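You operate a simulated robot arm through the tools that you are given. There is no shell and no other tool.

Carry out the task below with a simulated robot arm. There is one attempt and no reset: what you move stays moved.

TASK
Fold the flaps and tape the carton shut with the blue strip.
Fine: lay the strip along the seam, roll it down, push the roller back, then turn the black knob to FREE.

The check looks at the end state, three seconds after you hand in, the way a careful person would. Anything else that was tipped, shoved, dropped, spilled or broken makes it a failure. Flat cloth is picked up by pressing the open fingertips on it (5 to 10 N) and closing them slowly along it; thin cloth reads only 2 to 8 mm in the jaws.

THE ROBOT
A 6-joint arm with a two-finger gripper, fixed in place. Base frame: the origin is at the foot of the arm, x ahead of it, y to its left, z up. Lengths are in cm, angles in rad, forces in N, time in s.
Its first joint turns from -2.897 to 2.897 rad. Payload 2.45 kg.
The TCP is the grasp point between the finger pads, 2 cm short of the fingertips. In the tool frame z runs along the fingers and y along their closing line. Largest opening 14 cm; the body of the gripper starts 16.8 cm behind the TCP.
Orientation is told as [roll, pitch, yaw] about the base's x, y, z axes, in that order, counted from this pose: with the fingers straight down and closing along the base's y, the tool's x points along the base's -x, its y along +y and its z along -z.

THE INTERFACE
- The arm moves only by the tool apply_moves. Its argument "moves" is a list of rows, each a list of 6 numbers: the shift along the tool's x, y, z in cm, then the turn, a rotation vector about the tool's x, y, z in rad. In form: [[x, y, z, rx, ry, rz], ...]. A call has 1 to 20 rows; each row shifts and turns the commanded pose from where the row before left it, along the tool's axes as they then stand. "jaw" is the opening, from 0 (shut) to 1 (fully open), set as the call begins (left out, the last holds). Rows are played at 5 a second. More than 5 cm and 0.15 rad between two rows, or a gripper value outside its range, and nothing of the call is played. A pose out of reach is approached as far as the arm can. The call stops where the force on the tool passes 40 N (or 10 N more than at its start, if that is more) or the arm is blocked; 0.2 s more then pass. The fingers move at their own pace (about 4.5 cm/s each) and stop on an object; they squeeze with about 39 N. The grip force told is the motor's: it shows also when the fingers shut on nothing. Time passes only in rows, and 0.2 s behind the last, so rows that do not move let the fingers close. The reply holds the time, the measured pose of the TCP, the force on the tool along the base axes, the opening and the grip force, in the units named above and with some noise, with the torque about the TCP (base axes, N m) and any sound that the robot's microphone picked up.
- Cameras (640 x 400 px; columns grow to the right, rows downward): "scene" is fixed at [39.88, 49.71, 165.49]; the picture's right is [-0.69, -0.72, 0.00], its down [-0.55, 0.53, -0.65] and it looks along [0.46, -0.45, -0.76] (base axes); focal length 354 px, centre (320, 200). "wrist" rides on the gripper at [7.8, 1.1, -20.9] in the tool frame; the picture's right is [-0.14, 0.99, 0.00], its down [-0.92, -0.13, -0.37] and it looks along [-0.37, -0.05, 0.93] (tool axes); focal length 280 px, centre (320, 200). There is no depth. A picture from a camera that has moved, and an enlarged one, comes with that camera's place and axes in the base frame and with its lens.
- grab_frame(camera): a new picture of that camera. It takes no simulated time.
- enlarge(camera, box): a new picture of the part [left, top, right, bottom] of that camera's present view, enlarged. It takes no simulated time.
- finish_job(): hands the job in; it is judged then, once.

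Nothing tells you positions but the pictures and the camera data. Unless the task says otherwise, let go and move clear before handing in.

The tools are called after "Call:" as a command line: name --pt "numbers of a row" for each row, then --argument value for the rest, lists and objects as JSON in quotes. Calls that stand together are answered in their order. apply_moves: Moves the arm, as the interface text tells. Its arguments: {"type":"object","properties":{"moves":{"type":"array","items":{"type":"array","items":{"type":"number"}}},"jaw":{"type":"number"}},"required":["moves"]} The other tools are called the same way: grab_frame (camera) takes a picture; enlarge (camera, box) takes an enlarged picture of a part of a camera's view; finish_job () hands the job in.

At the start:

```text
time: 0.0
tcp_pos: [56.6, 2.88, 124.83]
tcp_rot: [0.0, 0.0, 0.0]
force: [-0.4, -1.1, 0.3]
torque: [0.0, 0.02, 0.01]
finger_gap: 13.99
finger_force: 0.1
```

scene: 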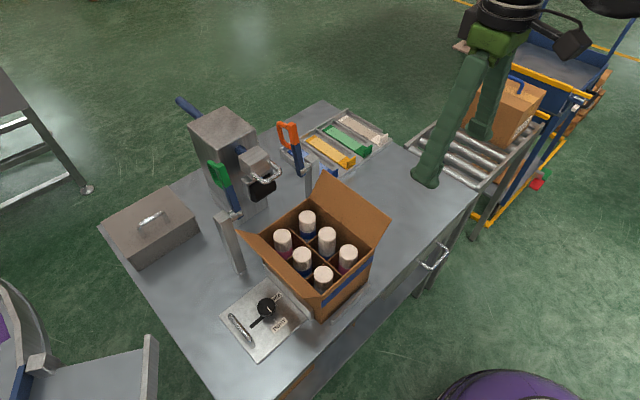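
wrist: 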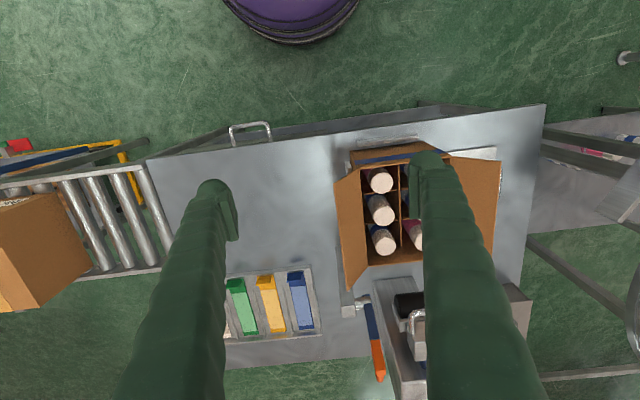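

I see a workbench with an open carton holding six bottles, a tray of coloured strips (white, green, yellow, blue), levers with orange and green handles, a roller-like device, and a plate with a black knob. I'll look closer before moving anything.

Call:
enlarge --camera "scene" --box '[160, 80, 400, 230]'

Call:
enlarge --camera "scene" --box '[200, 170, 400, 370]'

Call:
enlarge --camera "wrist" --box '[200, 100, 560, 400]'

Call:
enlarge --camera "scene" --box '[215, 280, 315, 360]'

```text
2.67 times, centred on (280, 155) of scene
camera zoom: at [39.88, 49.71, 165.49], right [-0.69, -0.72, 0.0], down [-0.55, 0.53, -0.65], along [0.46, -0.45, -0.76], focal length 945 px, centre (427, 320)
```

zoom: 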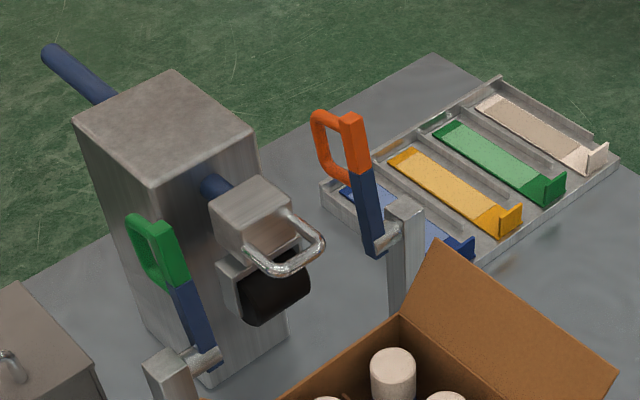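

```text
2.00 times, centred on (300, 270) of scene
camera zoom: at [39.88, 49.71, 165.49], right [-0.69, -0.72, 0.0], down [-0.55, 0.53, -0.65], along [0.46, -0.45, -0.76], focal length 709 px, centre (360, 60)
```

zoom: 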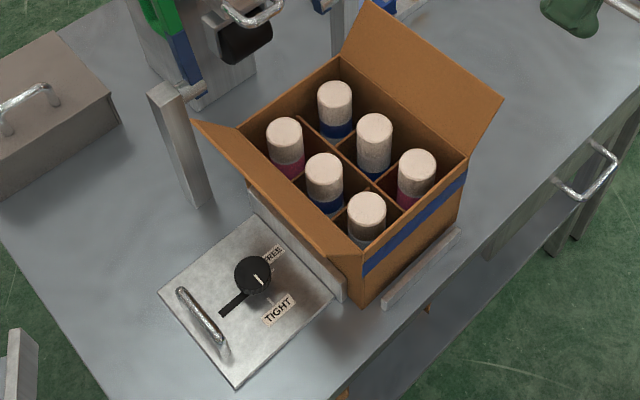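

```text
1.33 times, centred on (380, 250) of wrist
camera zoom: at [48.8, 3.92, 145.65], right [0.14, 0.99, 0.0], down [0.92, -0.13, 0.37], along [0.37, -0.05, -0.93], focal length 374 px, centre (240, 133)
```

zoom: 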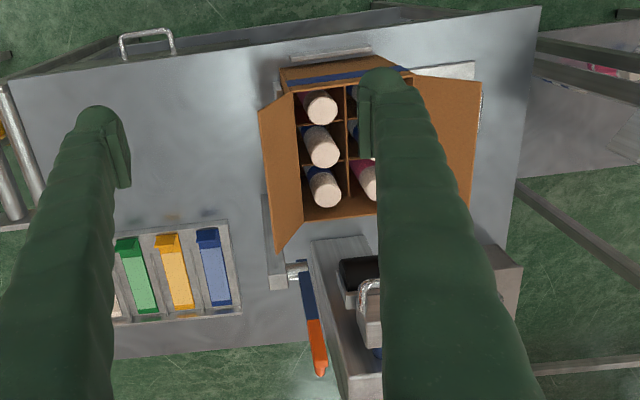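

```text
5.00 times, centred on (265, 320) of scene
camera zoom: at [39.88, 49.71, 165.49], right [-0.69, -0.72, 0.0], down [-0.55, 0.53, -0.65], along [0.46, -0.45, -0.76], focal length 1772 px, centre (595, -400)
```

zoom: 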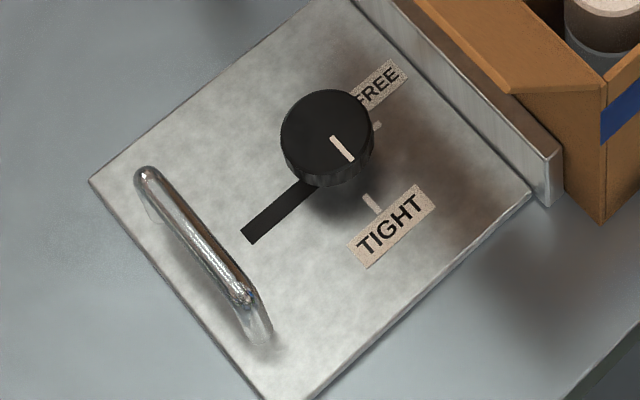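

The carton sits roughly at x 65–85, y 10–25, with its cap tops near z 93, and the knob reads TIGHT. I'll move the wrist camera over the carton at a safe height to get more views.

Call:
apply_moves --pt "2 4 0 0 0 0" --pt "2 4 0 0 0 0" --pt "2 4 0 0 0 0" --pt "0 2 0 0 0 0" --pt "0 0 0 0 0 0"

```text
time: 1.2
tcp_pos: [50.52, 16.86, 124.69]
tcp_rot: [0.0, 0.001, 0.0]
force: [-0.4, 0.4, -0.1]
torque: [-0.01, 0.02, 0.01]
finger_gap: 14.01
finger_force: 0.1
```

Call:
grab_frame --camera "wrist"

Call:
grab_frame --camera "scene"

```text
taken
camera wrist: at [42.8, 17.92, 145.54], right [0.14, 0.99, 0.0], down [0.92, -0.13, 0.37], along [0.37, -0.05, -0.93], focal length 280 px, centre (320, 200)
```

wrist: 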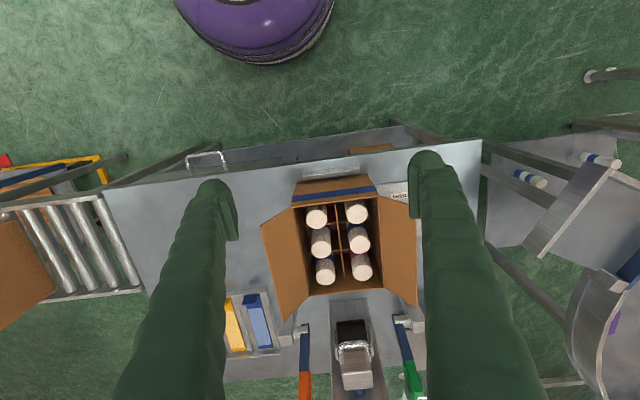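

```text
taken
```

scene: 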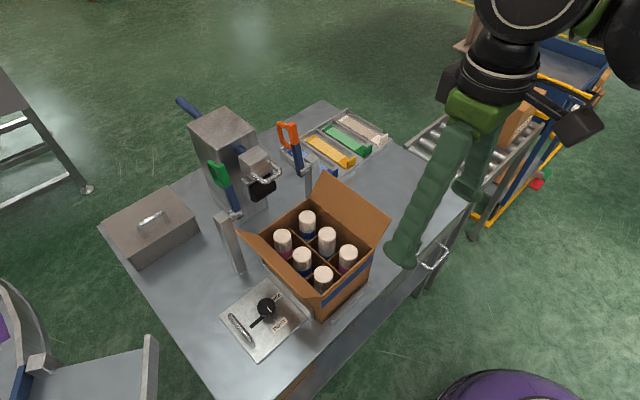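

Call:
enlarge --camera "wrist" --box '[230, 280, 430, 400]'

Call:
enlarge --camera "wrist" --box '[250, 150, 430, 320]'

Call:
enlarge --camera "scene" --box '[180, 90, 340, 210]'

Call:
enlarge --camera "scene" --box '[260, 100, 400, 200]'

```text
3.20 times, centred on (330, 340) of wrist
camera zoom: at [42.8, 17.92, 145.54], right [0.14, 0.99, 0.0], down [0.92, -0.13, 0.37], along [0.37, -0.05, -0.93], focal length 897 px, centre (288, -248)
```

zoom: 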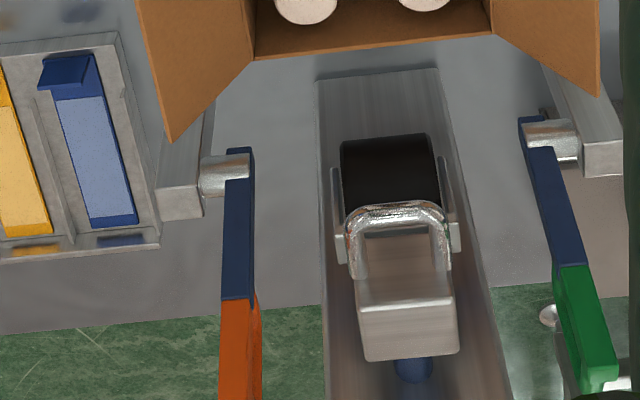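

```text
2.35 times, centred on (340, 235) of wrist
camera zoom: at [42.8, 17.92, 145.54], right [0.14, 0.99, 0.0], down [0.92, -0.13, 0.37], along [0.37, -0.05, -0.93], focal length 660 px, centre (273, 118)
```

zoom: 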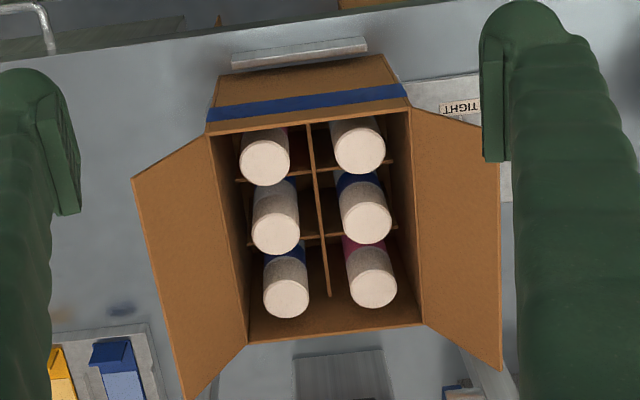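

```text
3.33 times, centred on (260, 150) of scene
camera zoom: at [39.88, 49.71, 165.49], right [-0.69, -0.72, 0.0], down [-0.55, 0.53, -0.65], along [0.46, -0.45, -0.76], focal length 1182 px, centre (520, 367)
```

zoom: 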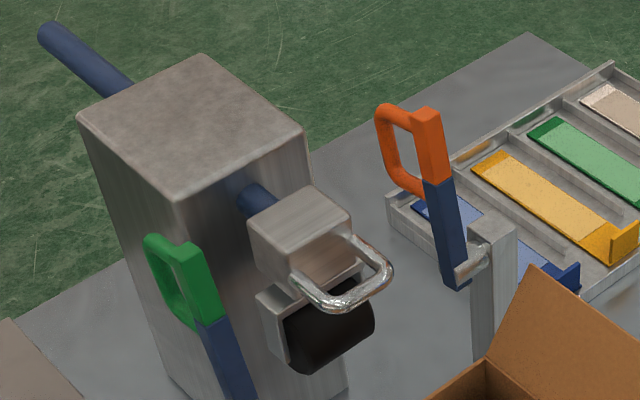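

```text
4.00 times, centred on (330, 150) of scene
camera zoom: at [39.88, 49.71, 165.49], right [-0.69, -0.72, 0.0], down [-0.55, 0.53, -0.65], along [0.46, -0.45, -0.76], focal length 1418 px, centre (280, 400)
```

zoom: 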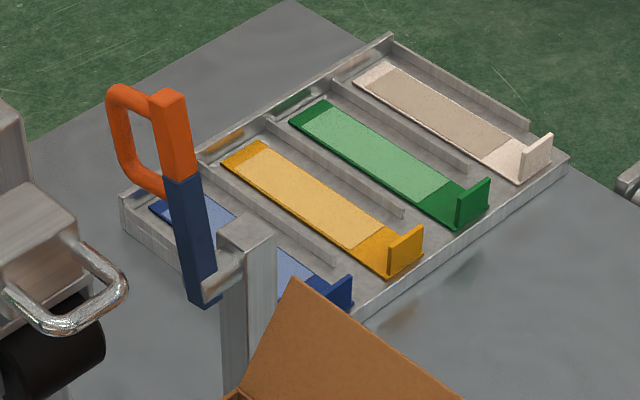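

The flaps stand about 55° outward, hinged at y≈9.6 and y≈26.3 at z≈94.5. The carton spans x 64–86, the roller sits beyond it at y≈18, and the blue strip's tab is near x≈97, y≈-10. I'll close the fingers and go outside the right flap to push it inward.

Call:
apply_moves --pt "0 -4.5 0 0 0 0" --pt "0 -4.5 0 0 0 0" --pt "0 -4.5 0 0 0 0" --pt "0 -4.5 0 0 0 0" --pt "-4.9 0 0 0 0 0" --pt "-4.9 0 0 0 0 0" --pt "-4.9 0 0 0 0 0" --pt "-4.9 0 0 0 0 0" --pt "-4.9 0 0 0 0 0" --pt "0 0 4.5 0 0 0" --pt "0 0 4.5 0 0 0" --pt "0 0 0 0 0 0" --jaw 0

```text
time: 3.8
tcp_pos: [74.83, -1.26, 115.87]
tcp_rot: [0.0, -0.001, -0.001]
force: [0.3, -0.9, -0.9]
torque: [0.03, 0.03, 0.02]
finger_gap: 0.0
finger_force: 29.4
```

Call:
grab_frame --camera "wrist"

Call:
grab_frame --camera "scene"

```text
taken
camera wrist: at [67.08, -0.16, 136.72], right [0.14, 0.99, 0.0], down [0.92, -0.13, 0.37], along [0.37, -0.05, -0.93], focal length 280 px, centre (320, 200)
```

wrist: 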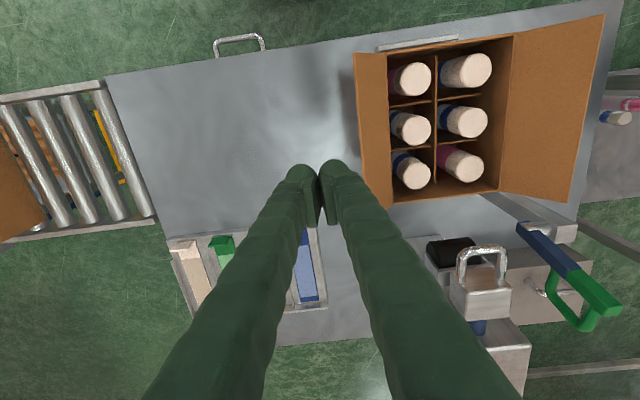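

```text
taken
```

scene: 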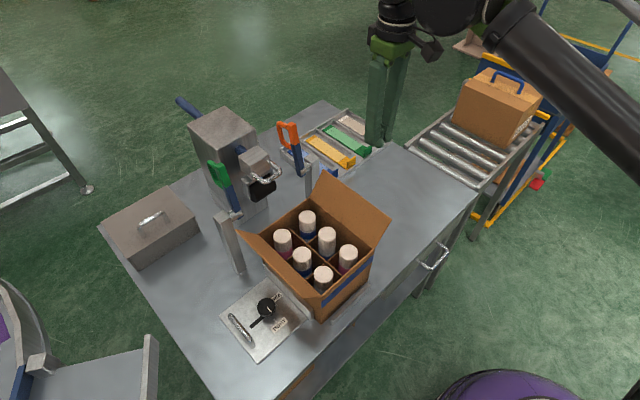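

The closed fingers stand outside the right flap with clear space. I'll lower and push the flap inward gently.

Call:
apply_moves --pt "0 0 5 0 0 0" --pt "0 0 5 0 0 0" --pt "0 0 4.5 0 0 0" --pt "0 2 0 0 0 0" --pt "0 1 0 0 0 0" --pt "0 1 0 0 0 0" --pt "0 1 0 0 0 0" --pt "0 1 0 0 0 0" --pt "0 1 0 0 0 0" --pt "0 0 0 0 0 0"

```text
time: 6.0
tcp_pos: [75.08, 5.84, 101.21]
tcp_rot: [0.0, 0.001, 0.001]
force: [0.3, 0.2, 0.1]
torque: [-0.03, -0.03, 0.01]
finger_gap: 0.0
finger_force: 29.5
```

Call:
enlarge --camera "scene" --box '[220, 130, 420, 320]'

Call:
grab_frame --camera "wrist"

```text
2.11 times, centred on (320, 225) of scene
camera zoom: at [39.88, 49.71, 165.49], right [-0.69, -0.72, 0.0], down [-0.55, 0.53, -0.65], along [0.46, -0.45, -0.76], focal length 746 px, centre (320, 147)
```

zoom: 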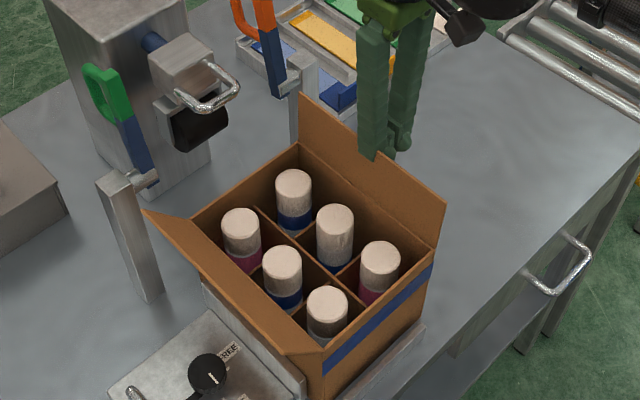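

```text
taken
camera wrist: at [67.29, 6.96, 122.14], right [0.14, 0.99, 0.0], down [0.92, -0.13, 0.37], along [0.37, -0.05, -0.93], focal length 280 px, centre (320, 200)
```

wrist: 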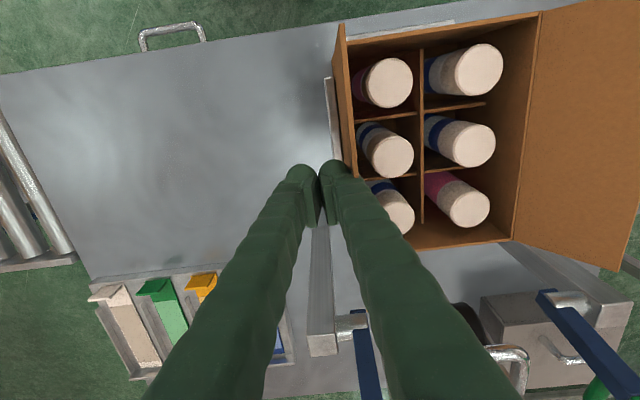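

The flap follows with almost no force. I'll push on past vertical, then sweep over and down.

Call:
apply_moves --pt "0 1.2 0 0 0 0" --pt "0 1.2 0 0 0 0" --pt "0 1.2 0 0 0 0" --pt "0 1.2 0 0 0 0" --pt "0 1.2 0 0 0 0" --pt "0 1.2 0 0 0 0" --pt "0 1.0 0 0 0 0" --pt "0 0 0 0 0 0"

Call:
enlarge --camera "scene" --box '[220, 130, 420, 320]'

```text
time: 7.8
tcp_pos: [74.94, 14.04, 101.39]
tcp_rot: [-0.001, 0.0, 0.001]
force: [0.7, -1.2, -0.2]
torque: [0.01, -0.01, 0.01]
finger_gap: 0.01
finger_force: 29.4
```

```text
2.11 times, centred on (320, 225) of scene
camera zoom: at [39.88, 49.71, 165.49], right [-0.69, -0.72, 0.0], down [-0.55, 0.53, -0.65], along [0.46, -0.45, -0.76], focal length 746 px, centre (320, 147)
```

zoom: 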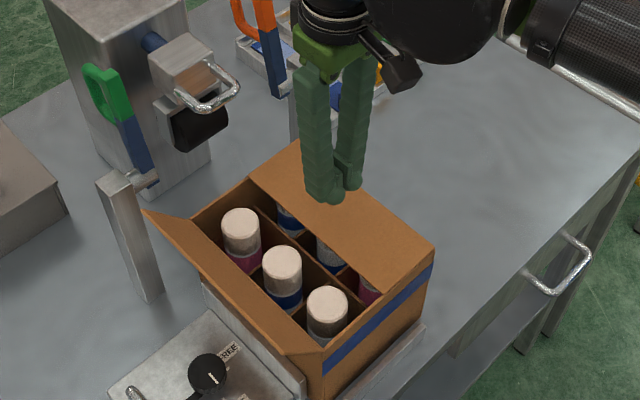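

Call:
apply_moves --pt "0 0.5 1.0 0 0 0" --pt "0 0.3 1.0 0 0 0" --pt "0 0 1.0 0 0 0" --pt "0 0 0.7 0 0 0" --pt "0 0 0.5 0 0 0" --pt "0 0 0.3 0 0 0" --pt "0 0 0 0 0 0"

Call:
enlarge --camera "scene" --box '[220, 130, 420, 320]'

```text
time: 9.4
tcp_pos: [74.87, 14.83, 96.78]
tcp_rot: [-0.001, -0.001, 0.001]
force: [-0.6, -0.4, 0.4]
torque: [0.01, -0.03, -0.01]
finger_gap: 0.0
finger_force: 29.0
```

```text
2.11 times, centred on (320, 225) of scene
camera zoom: at [39.88, 49.71, 165.49], right [-0.69, -0.72, 0.0], down [-0.55, 0.53, -0.65], along [0.46, -0.45, -0.76], focal length 746 px, centre (320, 147)
```

zoom: 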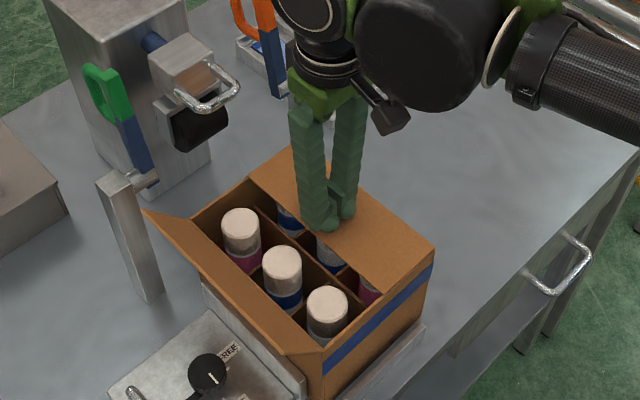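

Call:
apply_moves --pt "0 0 -4 0 0 0" --pt "0 0 -5 0 0 0" --pt "0 0 -5 0 0 0" --pt "0 0 -4 0 0 0" --pt "0 0 0 0 0 0" --pt "0 0 0 0 0 0"

Call:
enlarge --camera "scene" --box '[220, 130, 420, 320]'

Call:
grab_frame --camera "wrist"

```text
time: 10.8
tcp_pos: [75.01, 14.73, 114.91]
tcp_rot: [-0.001, 0.002, 0.0]
force: [-0.8, 0.1, 1.3]
torque: [0.01, 0.04, 0.0]
finger_gap: 0.01
finger_force: 29.4
```

```text
2.11 times, centred on (320, 225) of scene
camera zoom: at [39.88, 49.71, 165.49], right [-0.69, -0.72, 0.0], down [-0.55, 0.53, -0.65], along [0.46, -0.45, -0.76], focal length 746 px, centre (320, 147)
```

zoom: 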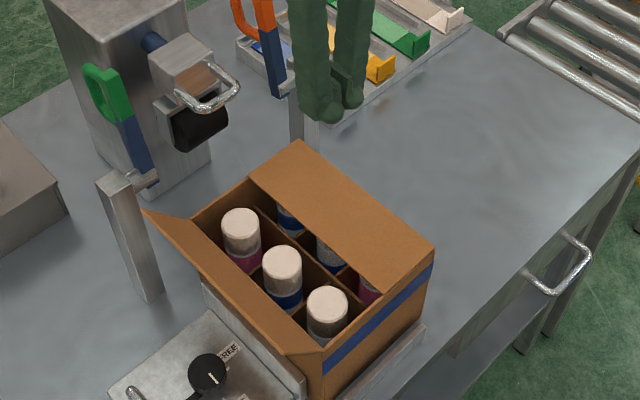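

```text
taken
camera wrist: at [67.29, 15.74, 135.7], right [0.14, 0.99, 0.0], down [0.92, -0.13, 0.37], along [0.37, -0.05, -0.93], focal length 280 px, centre (320, 200)
```

wrist: 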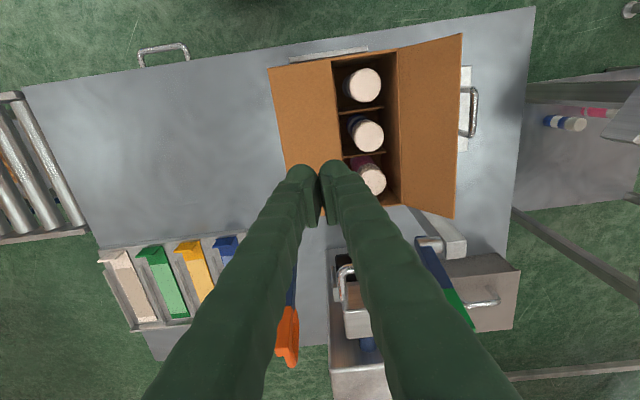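

The right flap stays closed. I'll do the same for the left flap from its outer side.

Call:
apply_moves --pt "0 4.5 0 0 0 0" --pt "0 4.5 0 0 0 0" --pt "0 4.5 0 0 0 0" --pt "0 4.5 0 0 0 0" --pt "0 4.3 0 0 0 0" --pt "0 0 4.6 0 0 0" --pt "0 0 4.6 0 0 0" --pt "0 0 4.5 0 0 0" --pt "0 -1.5 0 0 0 0" --pt "0 -1.2 0 0 0 0" --pt "0 -1.2 0 0 0 0" --pt "0 -1.2 0 0 0 0" --pt "0 -1.2 0 0 0 0" --pt "0 0 0 0 0 0"

Call:
enlarge --camera "scene" --box '[220, 130, 420, 320]'

Call:
grab_frame --camera "wrist"

```text
time: 13.8
tcp_pos: [75.13, 30.85, 101.0]
tcp_rot: [-0.001, 0.0, 0.0]
force: [-0.3, 0.3, -0.2]
torque: [-0.01, -0.01, 0.02]
finger_gap: 0.0
finger_force: 29.6
```

```text
2.11 times, centred on (320, 225) of scene
camera zoom: at [39.88, 49.71, 165.49], right [-0.69, -0.72, 0.0], down [-0.55, 0.53, -0.65], along [0.46, -0.45, -0.76], focal length 746 px, centre (320, 147)
```

zoom: 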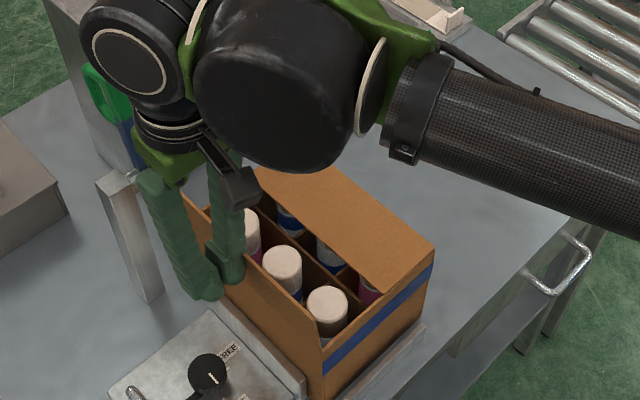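

```text
taken
camera wrist: at [67.42, 31.89, 121.96], right [0.14, 0.99, 0.0], down [0.92, -0.13, 0.37], along [0.37, -0.05, -0.93], focal length 280 px, centre (320, 200)
```

wrist: 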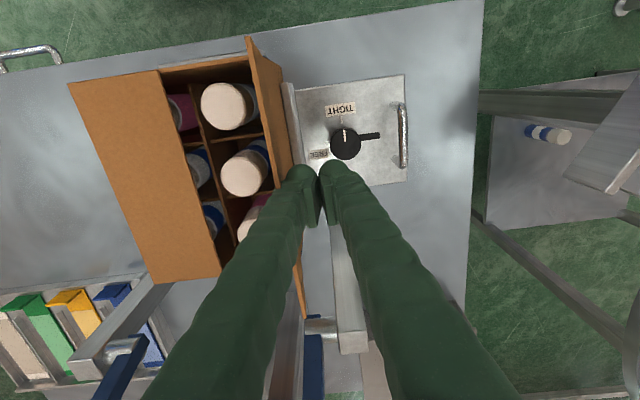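

Call:
enlarge --camera "wrist" --box '[270, 60, 430, 200]'

Call:
apply_moves --pt "0 -1.2 0 0 0 0" --pt "0 -1.2 0 0 0 0" --pt "0 -1.2 0 0 0 0" --pt "0 -1.2 0 0 0 0" --pt "0 -1.2 0 0 0 0" --pt "0 -1.2 0 0 0 0" --pt "0 -1.2 0 0 0 0" --pt "0 -1.0 0.6 0 0 0" --pt "0 -0.3 1 0 0 0" --pt "0 0 1 0 0 0" --pt "0 0 0.8 0 0 0" --pt "0 0 0.5 0 0 0" --pt "0 0 0.3 0 0 0" --pt "0 0 0 0 0 0"

Call:
enlarge --camera "scene" --box '[220, 130, 420, 320]'

```text
2.86 times, centred on (350, 130) of wrist
camera zoom: at [67.42, 31.89, 121.96], right [0.14, 0.99, 0.0], down [0.92, -0.13, 0.37], along [0.37, -0.05, -0.93], focal length 801 px, centre (234, 400)
```

zoom: 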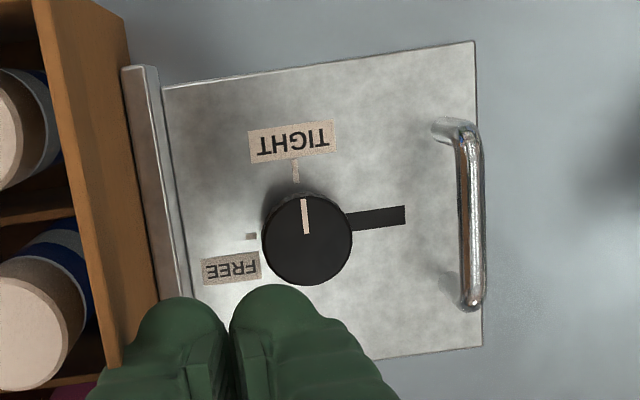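

```text
time: 16.8
tcp_pos: [75.09, 21.18, 96.91]
tcp_rot: [0.0, 0.0, 0.001]
force: [0.1, 0.5, 0.1]
torque: [-0.01, -0.05, -0.03]
finger_gap: 0.02
finger_force: 28.8
```

```text
2.11 times, centred on (320, 225) of scene
camera zoom: at [39.88, 49.71, 165.49], right [-0.69, -0.72, 0.0], down [-0.55, 0.53, -0.65], along [0.46, -0.45, -0.76], focal length 746 px, centre (320, 147)
```

zoom: 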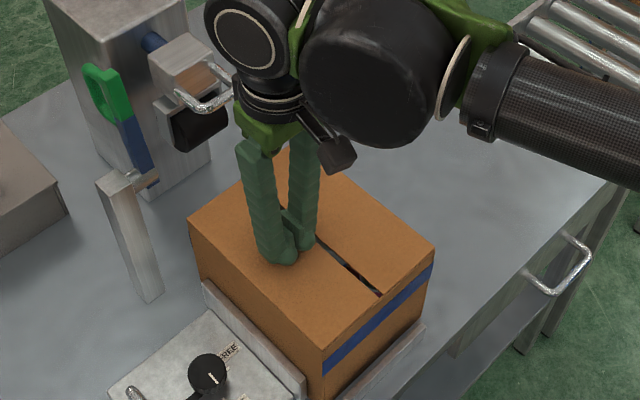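

Both flaps are flat, with the seam at y≈18. The knob points to TIGHT (toward -x) and FREE lies toward -y, which is +90° about z. Next I'll inspect the strip tray from above with the jaw open.

Call:
apply_moves --pt "0 0 -5 0 0 0" --pt "0 0 -5 0 0 0" --pt "0 0 -5 0 0 0" --pt "0 0 -5 0 0 0" --pt "0 0 -5 0 0 0" --pt "1 -4.8 0 0 0 0" --pt "1 -4.8 0 0 0 0" --pt "0 -4.8 0 0 0 0" --pt "0 -4.8 0 0 0 0" --pt "0 -4.8 0 0 0 0" --pt "0 -4.8 0 0 0 0" --pt "0 -2.2 0 0 0 0" --pt "0 0 0 0 0 0" --jaw 1

Call:
grab_frame --camera "wrist"

Call:
enlarge --camera "scene" --box '[160, 80, 420, 320]'

```text
time: 19.6
tcp_pos: [73.01, -9.85, 121.83]
tcp_rot: [0.001, 0.001, 0.0]
force: [0.4, -0.4, 0.3]
torque: [0.0, 0.01, -0.01]
finger_gap: 14.0
finger_force: 0.0
```

```text
taken
camera wrist: at [65.31, -8.82, 142.75], right [0.14, 0.99, 0.0], down [0.92, -0.13, 0.37], along [0.37, -0.05, -0.93], focal length 280 px, centre (320, 200)
```

wrist: 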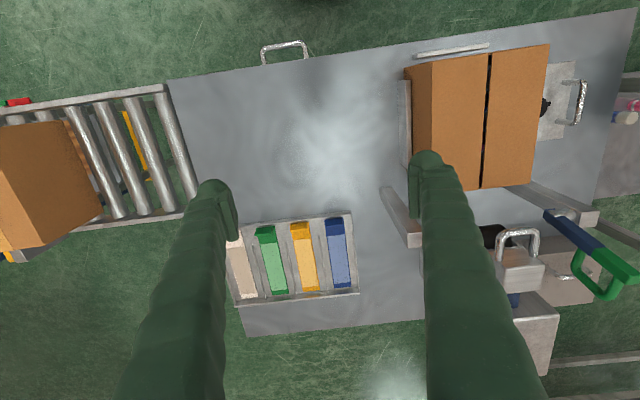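

```text
1.67 times, centred on (290, 200) of scene
camera zoom: at [39.88, 49.71, 165.49], right [-0.69, -0.72, 0.0], down [-0.55, 0.53, -0.65], along [0.46, -0.45, -0.76], focal length 591 px, centre (370, 200)
```

zoom: 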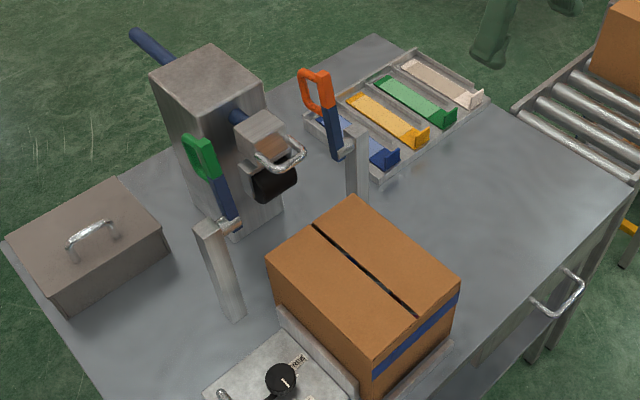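

Call:
enlarge --camera "wrist" --box '[230, 200, 370, 310]'

Call:
enlarge --camera "scene" --box '[280, 90, 400, 170]'

```text
3.64 times, centred on (300, 255) of wrist
camera zoom: at [65.31, -8.82, 142.75], right [0.14, 0.99, 0.0], down [0.92, -0.13, 0.37], along [0.37, -0.05, -0.93], focal length 1020 px, centre (393, 0)
```

zoom: 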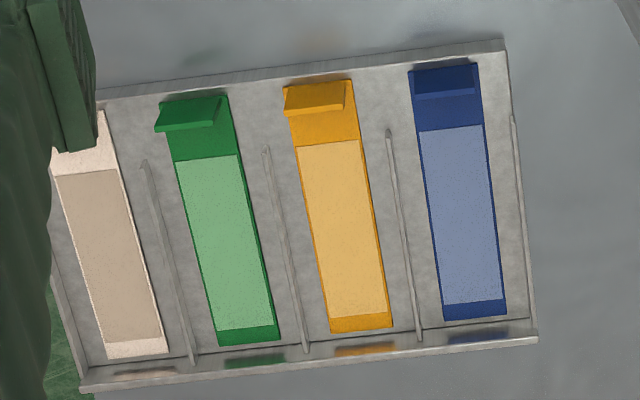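

```text
5.00 times, centred on (340, 130) of scene
camera zoom: at [39.88, 49.71, 165.49], right [-0.69, -0.72, 0.0], down [-0.55, 0.53, -0.65], along [0.46, -0.45, -0.76], focal length 1772 px, centre (220, 550)
```

zoom: 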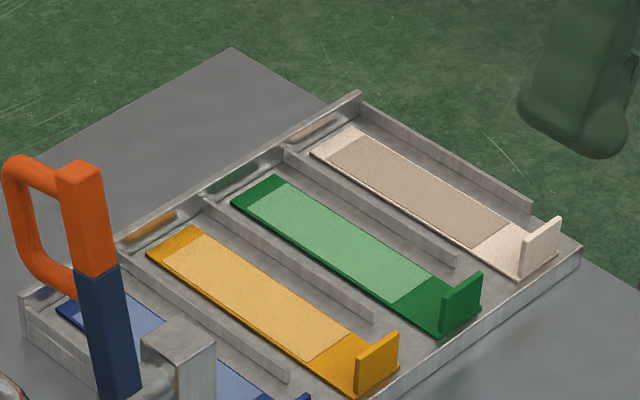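

The blue strip lies at x≈95.2–116, y≈-9.7, z≈81, with its upright tab at the near end and the tab top near z 85. I'll turn the tool 90° so the fingers close along x, then check the pose.

Call:
apply_moves --pt "0 0 0 0 0 -0.1428" --pt "0 0 0 0 0 -0.1428" --pt "0 0 0 0 0 -0.1428" --pt "0 0 0 0 0 -0.1428" --pt "0 0 0 0 0 -0.1428" --pt "0 0 0 0 0 -0.1428" --pt "0 0 0 0 0 -0.1428" --pt "0 0 0 0 0 -0.1428" --pt "0 0 0 0 0 -0.1428" --pt "0 0 0 0 0 -0.1428" --pt "0 0 0 0 0 -0.1428" --pt "0 0 0 0 0 0" --jaw 0.45

Call:
grab_frame --camera "wrist"

Call:
grab_frame --camera "scene"

```text
time: 22.2
tcp_pos: [73.05, -9.86, 121.86]
tcp_rot: [-0.001, -0.001, 1.572]
force: [0.3, -0.7, 0.2]
torque: [0.0, 0.02, -0.03]
finger_gap: 6.32
finger_force: 0.1
```

```text
taken
camera wrist: at [72.06, -17.68, 142.76], right [-0.99, 0.14, 0.0], down [0.13, 0.92, 0.37], along [0.05, 0.37, -0.93], focal length 280 px, centre (320, 200)
```

wrist: 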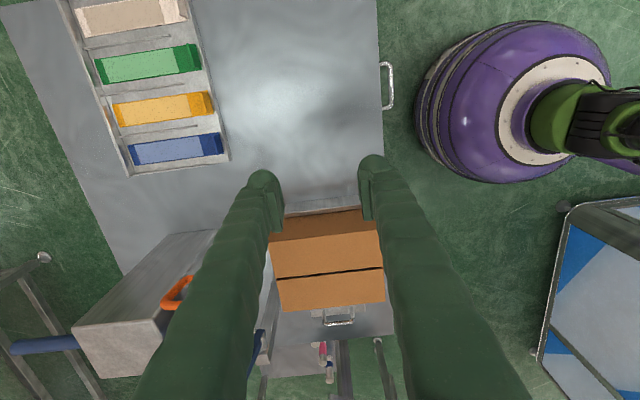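

```text
taken
```

scene: 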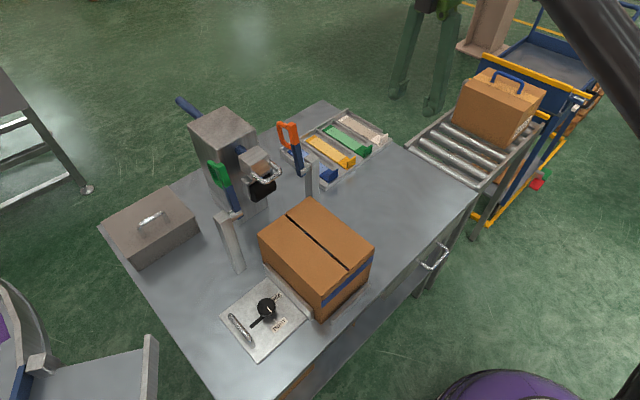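

Call:
apply_moves --pt "0 -4.45 0 0 0 0" --pt "0 -4.45 0 0 0 0" --pt "0 -4.45 0 0 0 0" --pt "0 -4.45 0 0 0 0" --pt "0 -4.45 0 0 0 0" --pt "0 0 5 0 0 0" --pt "0 0 5 0 0 0" --pt "0 0 5 0 0 0" --pt "0 0 5 0 0 0" --pt "0 0 0 0 0 0"

Call:
grab_frame --camera "wrist"

Call:
enlarge --camera "scene" --box '[260, 60, 440, 200]'

```text
time: 24.4
tcp_pos: [90.15, -9.39, 98.65]
tcp_rot: [0.0, 0.0, 1.571]
force: [1.1, 0.6, 0.5]
torque: [0.02, 0.05, 0.01]
finger_gap: 6.29
finger_force: 0.1
out of reach, approached as far as the arm can: row 4, 5
```

```text
taken
camera wrist: at [89.11, -17.3, 119.49], right [-0.99, 0.14, 0.0], down [0.13, 0.92, 0.37], along [0.05, 0.37, -0.93], focal length 280 px, centre (320, 200)
```

wrist: 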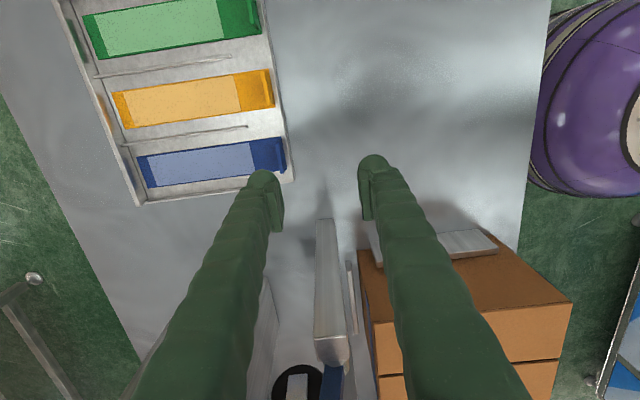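

```text
2.86 times, centred on (350, 130) of scene
camera zoom: at [39.88, 49.71, 165.49], right [-0.69, -0.72, 0.0], down [-0.55, 0.53, -0.65], along [0.46, -0.45, -0.76], focal length 1013 px, centre (234, 400)
```

zoom: 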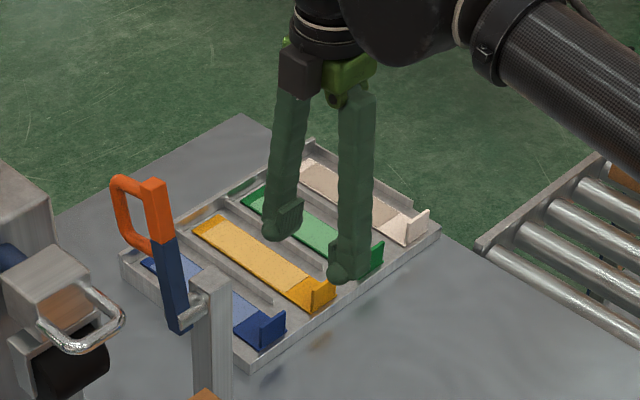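

Call:
enlarge --camera "wrist" --box '[130, 110, 310, 220]'

Call:
enlarge --camera "scene" --box '[290, 100, 380, 180]'

```text
3.56 times, centred on (220, 165) of wrist
camera zoom: at [89.11, -17.3, 119.49], right [-0.99, 0.14, 0.0], down [0.13, 0.92, 0.37], along [0.05, 0.37, -0.93], focal length 997 px, centre (676, 324)
```

zoom: 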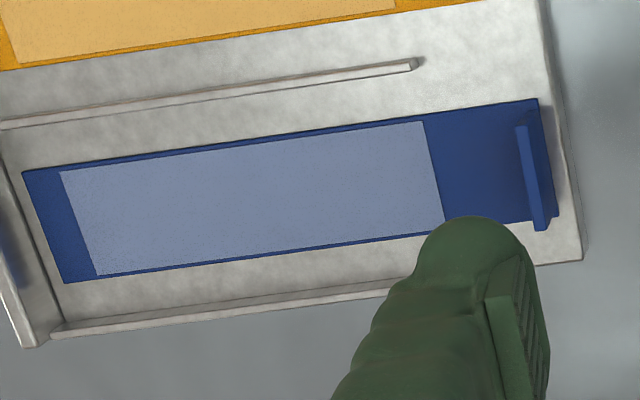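

```text
5.00 times, centred on (335, 140) of scene
camera zoom: at [39.88, 49.71, 165.49], right [-0.69, -0.72, 0.0], down [-0.55, 0.53, -0.65], along [0.46, -0.45, -0.76], focal length 1772 px, centre (245, 500)
```

zoom: 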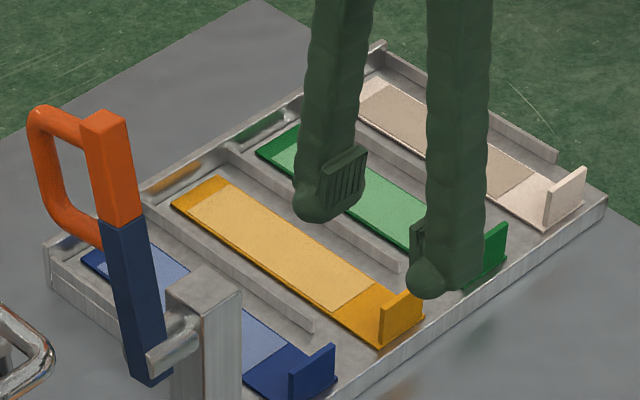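

Call:
apply_moves --pt "0 0 5 0 0 0" --pt "0.1 -2.5 2.5 0 0 0" --pt "0.16 -2.75 2.5 0 0 0" --pt "0 0 0 0 0 0" --pt "0 0 0 0 0 0"

Call:
enlarge --camera "scene" --box '[280, 90, 380, 190]'

Call:
grab_frame --camera "wrist"

```text
time: 25.6
tcp_pos: [95.25, -9.66, 88.76]
tcp_rot: [0.0, -0.001, 1.571]
force: [0.5, 0.6, 0.1]
torque: [-0.01, 0.01, 0.02]
finger_gap: 6.3
finger_force: 0.0
```

```text
4.00 times, centred on (330, 140) of scene
camera zoom: at [39.88, 49.71, 165.49], right [-0.69, -0.72, 0.0], down [-0.55, 0.53, -0.65], along [0.46, -0.45, -0.76], focal length 1418 px, centre (280, 440)
```

zoom: 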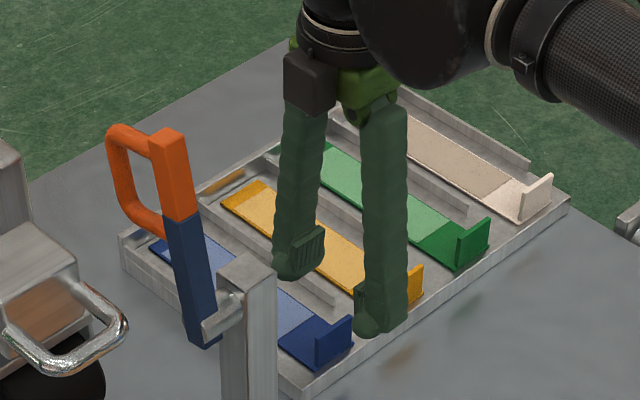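

```text
taken
camera wrist: at [94.3, -17.5, 109.59], right [-0.99, 0.14, 0.0], down [0.13, 0.92, 0.37], along [0.05, 0.37, -0.93], focal length 280 px, centre (320, 200)
```

wrist: 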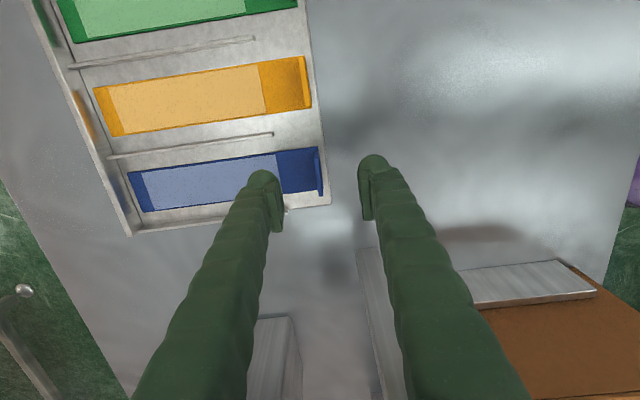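

The fingers straddle the blue tab, which is centred between them. I'll descend the last 5 cm slowly and then close.

Call:
apply_moves --pt "0 0 1.5 0 0 0" --pt "0 0 1.5 0 0 0" --pt "0 0 1.0 0 0 0" --pt "0 0 0.7 0 0 0" --pt "0 0 0 0 0 0"

Call:
grab_frame --camera "wrist"

Call:
enlarge --camera "scene" --box '[280, 90, 380, 190]'

```text
time: 26.8
tcp_pos: [95.27, -9.71, 84.14]
tcp_rot: [-0.002, 0.0, 1.57]
force: [-0.3, 0.5, -0.1]
torque: [-0.01, -0.02, -0.01]
finger_gap: 6.31
finger_force: 0.1
```

```text
taken
camera wrist: at [94.34, -17.58, 105.03], right [-0.99, 0.14, 0.0], down [0.13, 0.92, 0.37], along [0.05, 0.37, -0.93], focal length 280 px, centre (320, 200)
```

wrist: 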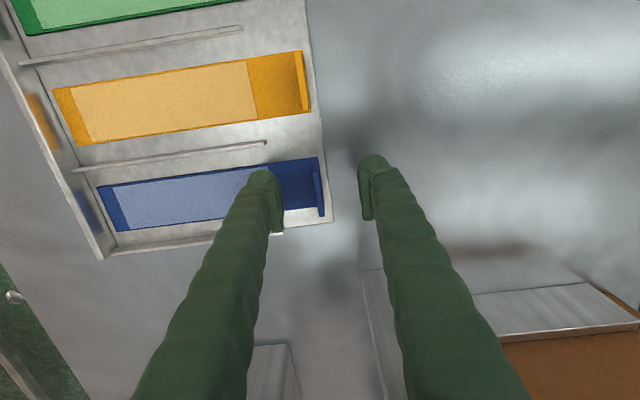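

```text
4.00 times, centred on (330, 140) of scene
camera zoom: at [39.88, 49.71, 165.49], right [-0.69, -0.72, 0.0], down [-0.55, 0.53, -0.65], along [0.46, -0.45, -0.76], focal length 1418 px, centre (280, 440)
```

zoom: 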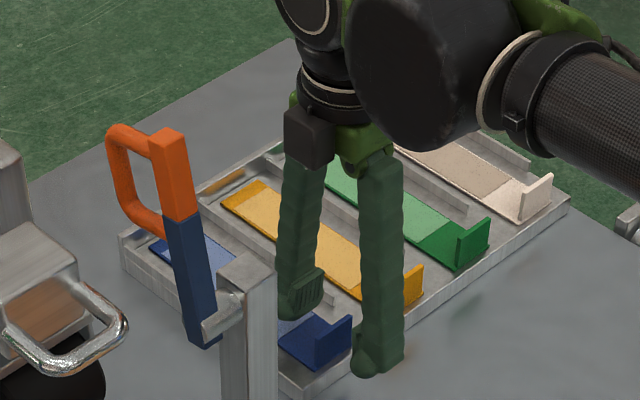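

Call:
apply_moves --pt "0 0 0.2 0 0 0" --pt "0 0 0 0 0 0" --pt "0 0 0 0 0 0" --pt "0 0 0 0 0 0" --pt "0 0 0 0 0 0" --pt "0 0 0 0 0 0" --jaw 0

Call:
grab_frame --camera "wrist"

```text
time: 28.2
tcp_pos: [95.33, -9.77, 84.02]
tcp_rot: [0.0, 0.0, 1.57]
force: [0.7, 0.1, 0.7]
torque: [0.03, -0.03, 0.03]
finger_gap: 0.63
finger_force: 32.3
```

```text
taken
camera wrist: at [94.38, -17.6, 104.81], right [-0.99, 0.14, 0.0], down [0.13, 0.92, 0.37], along [0.05, 0.37, -0.93], focal length 280 px, centre (320, 200)
```

wrist: 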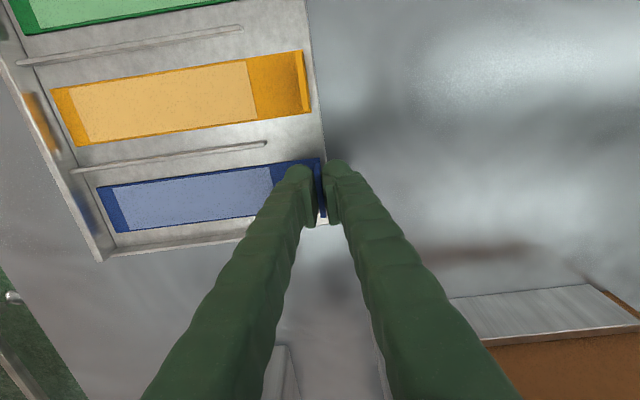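

The tab is gripped (0.63 cm in the jaws). I'll lift slowly and see whether the strip comes along.

Call:
apply_moves --pt "0 0 -1 0 0 0" --pt "0 0 -1 0 0 0" --pt "0 0 -2 0 0 0" --pt "0 0 -2 0 0 0" --pt "0 0 0 0 0 0"

Call:
grab_frame --camera "wrist"

Call:
enlarge --camera "scene" --box '[240, 80, 400, 200]'

```text
time: 29.4
tcp_pos: [95.36, -9.91, 89.92]
tcp_rot: [0.0, -0.002, 1.57]
force: [0.0, 0.2, -1.1]
torque: [0.0, 0.04, 0.0]
finger_gap: 0.6
finger_force: 32.1
```

```text
taken
camera wrist: at [94.29, -17.66, 110.82], right [-0.99, 0.14, 0.0], down [0.13, 0.92, 0.37], along [0.05, 0.37, -0.93], focal length 280 px, centre (320, 200)
```

wrist: 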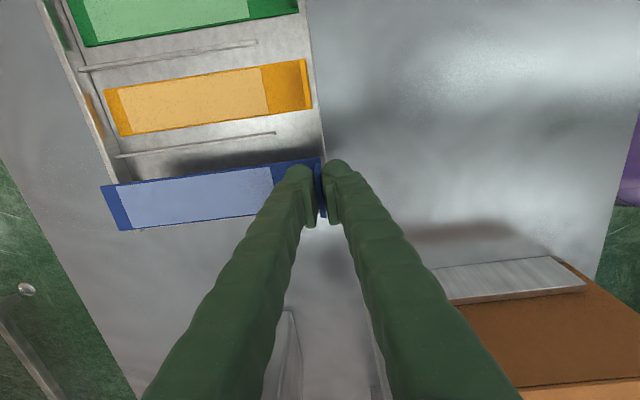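

```text
3.33 times, centred on (320, 140) of scene
camera zoom: at [39.88, 49.71, 165.49], right [-0.69, -0.72, 0.0], down [-0.55, 0.53, -0.65], along [0.46, -0.45, -0.76], focal length 1182 px, centre (320, 400)
```

zoom: 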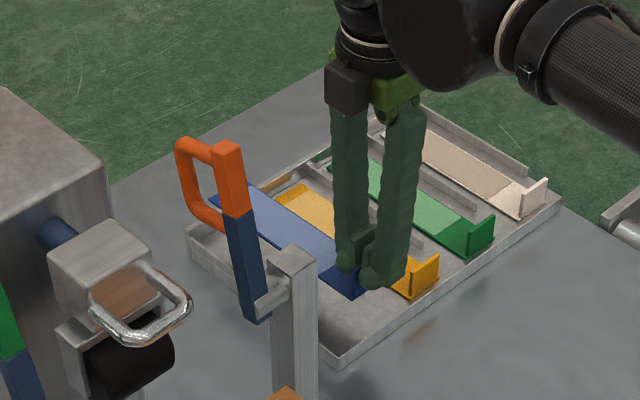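

The strip is held level and clears the tray. I'll retract it toward the base at y≈-10, raise it, and then bring it over to the seam at y≈17.85.

Call:
apply_moves --pt "0 4.5 -2 0 0 0" --pt "0 4.5 -2 0 0 0" --pt "0 4.5 -2 0 0 0" --pt "0 4.5 -2 0 0 0" --pt "0 4.5 -2 0 0 0" --pt "0 4.5 -2 0 0 0" --pt "0 3.5 -3 0 0 0" --pt "0 0 -3 0 0 0" --pt "0 0 0 0 0 0"

Call:
grab_frame --camera "wrist"

Call:
grab_frame --camera "scene"

```text
time: 31.4
tcp_pos: [64.73, -9.91, 107.96]
tcp_rot: [0.0, -0.001, 1.571]
force: [0.4, -0.2, -0.8]
torque: [-0.02, 0.04, 0.02]
finger_gap: 0.61
finger_force: 31.7
```

```text
taken
camera wrist: at [63.76, -17.82, 128.81], right [-0.99, 0.14, 0.0], down [0.13, 0.92, 0.37], along [0.05, 0.37, -0.93], focal length 280 px, centre (320, 200)
```

wrist: 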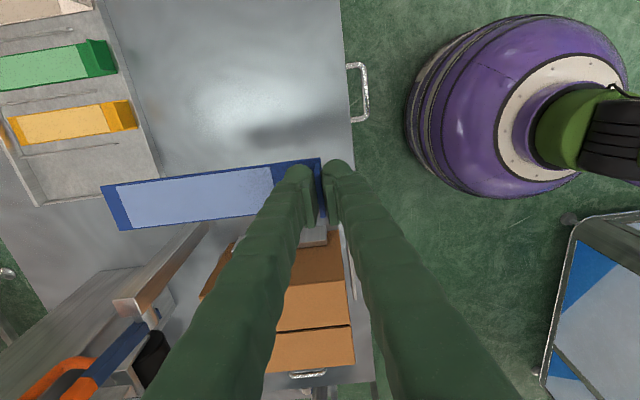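

```text
taken
```

scene: 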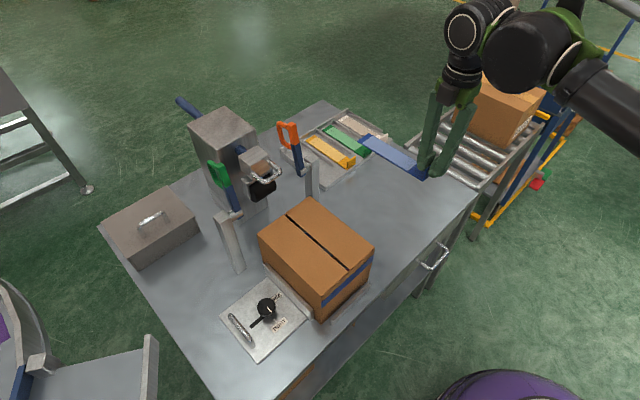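

Call:
apply_moves --pt "-4.64 0 0 0 0 0" --pt "-4.64 0 0 0 0 0" --pt "-4.64 0 0 0 0 0" --pt "-4.64 0 0 0 0 0" --pt "-4.64 0 0 0 0 0" --pt "-4.6 0 0 0 0 0" --pt "0 0 2.5 0 0 0" --pt "0 0 0 0 0 0"

Call:
grab_frame --camera "wrist"

Call:
enlarge --camera "scene" --box '[200, 100, 420, 330]'

```text
time: 33.2
tcp_pos: [64.66, 18.27, 105.35]
tcp_rot: [0.001, -0.001, 1.572]
force: [0.4, -0.4, 0.0]
torque: [-0.03, 0.03, 0.0]
finger_gap: 0.61
finger_force: 31.8
```

```text
taken
camera wrist: at [63.72, 10.42, 126.29], right [-0.99, 0.14, 0.0], down [0.13, 0.92, 0.37], along [0.05, 0.37, -0.93], focal length 280 px, centre (320, 200)
```

wrist: 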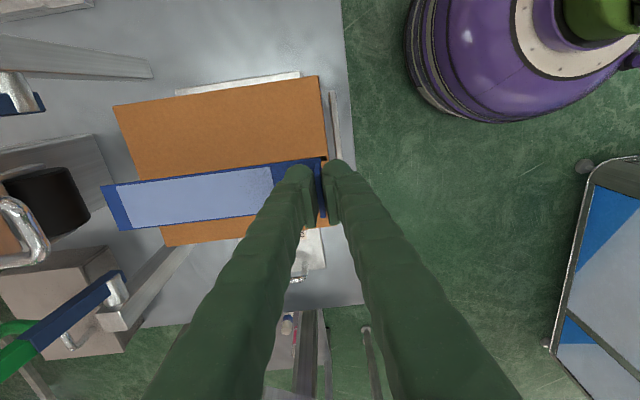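

```text
1.74 times, centred on (310, 215) of scene
camera zoom: at [39.88, 49.71, 165.49], right [-0.69, -0.72, 0.0], down [-0.55, 0.53, -0.65], along [0.46, -0.45, -0.76], focal length 616 px, centre (337, 174)
```

zoom: 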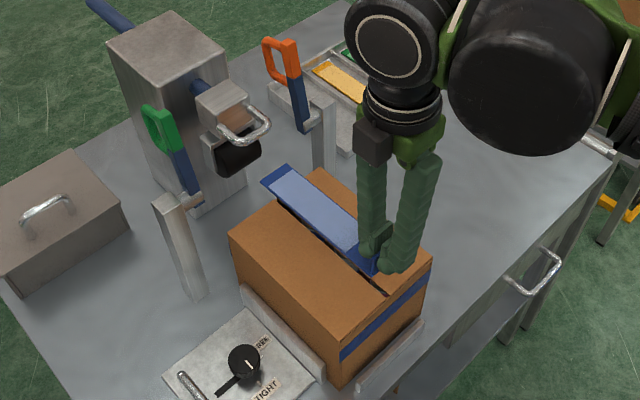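

The strip hovers over the seam. I'll trim its position slightly (-0.35 in y, +0.25 in x) and lower to just above the flaps.

Call:
apply_moves --pt "0.35 -0.25 0 0 0 0" --pt "0 0 2 0 0 0" --pt "0 0 2 0 0 0" --pt "0 0 1.5 0 0 0" --pt "0 0 0 0 0 0" --pt "0 0 0 0 0 0"

Call:
grab_frame --camera "wrist"

Call:
enlarge --camera "scene" --box '[240, 150, 400, 330]'

```text
time: 34.6
tcp_pos: [65.03, 17.77, 99.89]
tcp_rot: [0.001, -0.001, 1.569]
force: [0.0, 0.1, -1.2]
torque: [0.01, -0.01, 0.02]
finger_gap: 0.6
finger_force: 31.8
```

```text
taken
camera wrist: at [64.09, 9.87, 120.7], right [-0.99, 0.14, 0.0], down [0.13, 0.92, 0.37], along [0.05, 0.37, -0.93], focal length 280 px, centre (320, 200)
```

wrist: 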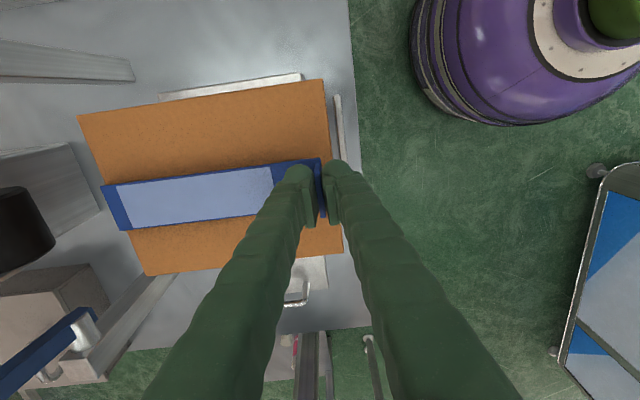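

```text
2.22 times, centred on (320, 240) of scene
camera zoom: at [39.88, 49.71, 165.49], right [-0.69, -0.72, 0.0], down [-0.55, 0.53, -0.65], along [0.46, -0.45, -0.76], focal length 788 px, centre (320, 111)
```

zoom: 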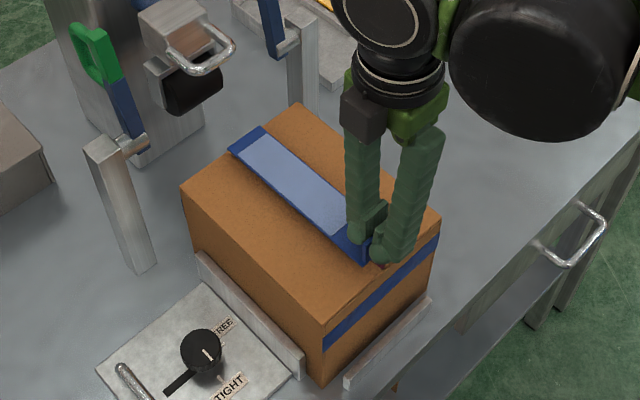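

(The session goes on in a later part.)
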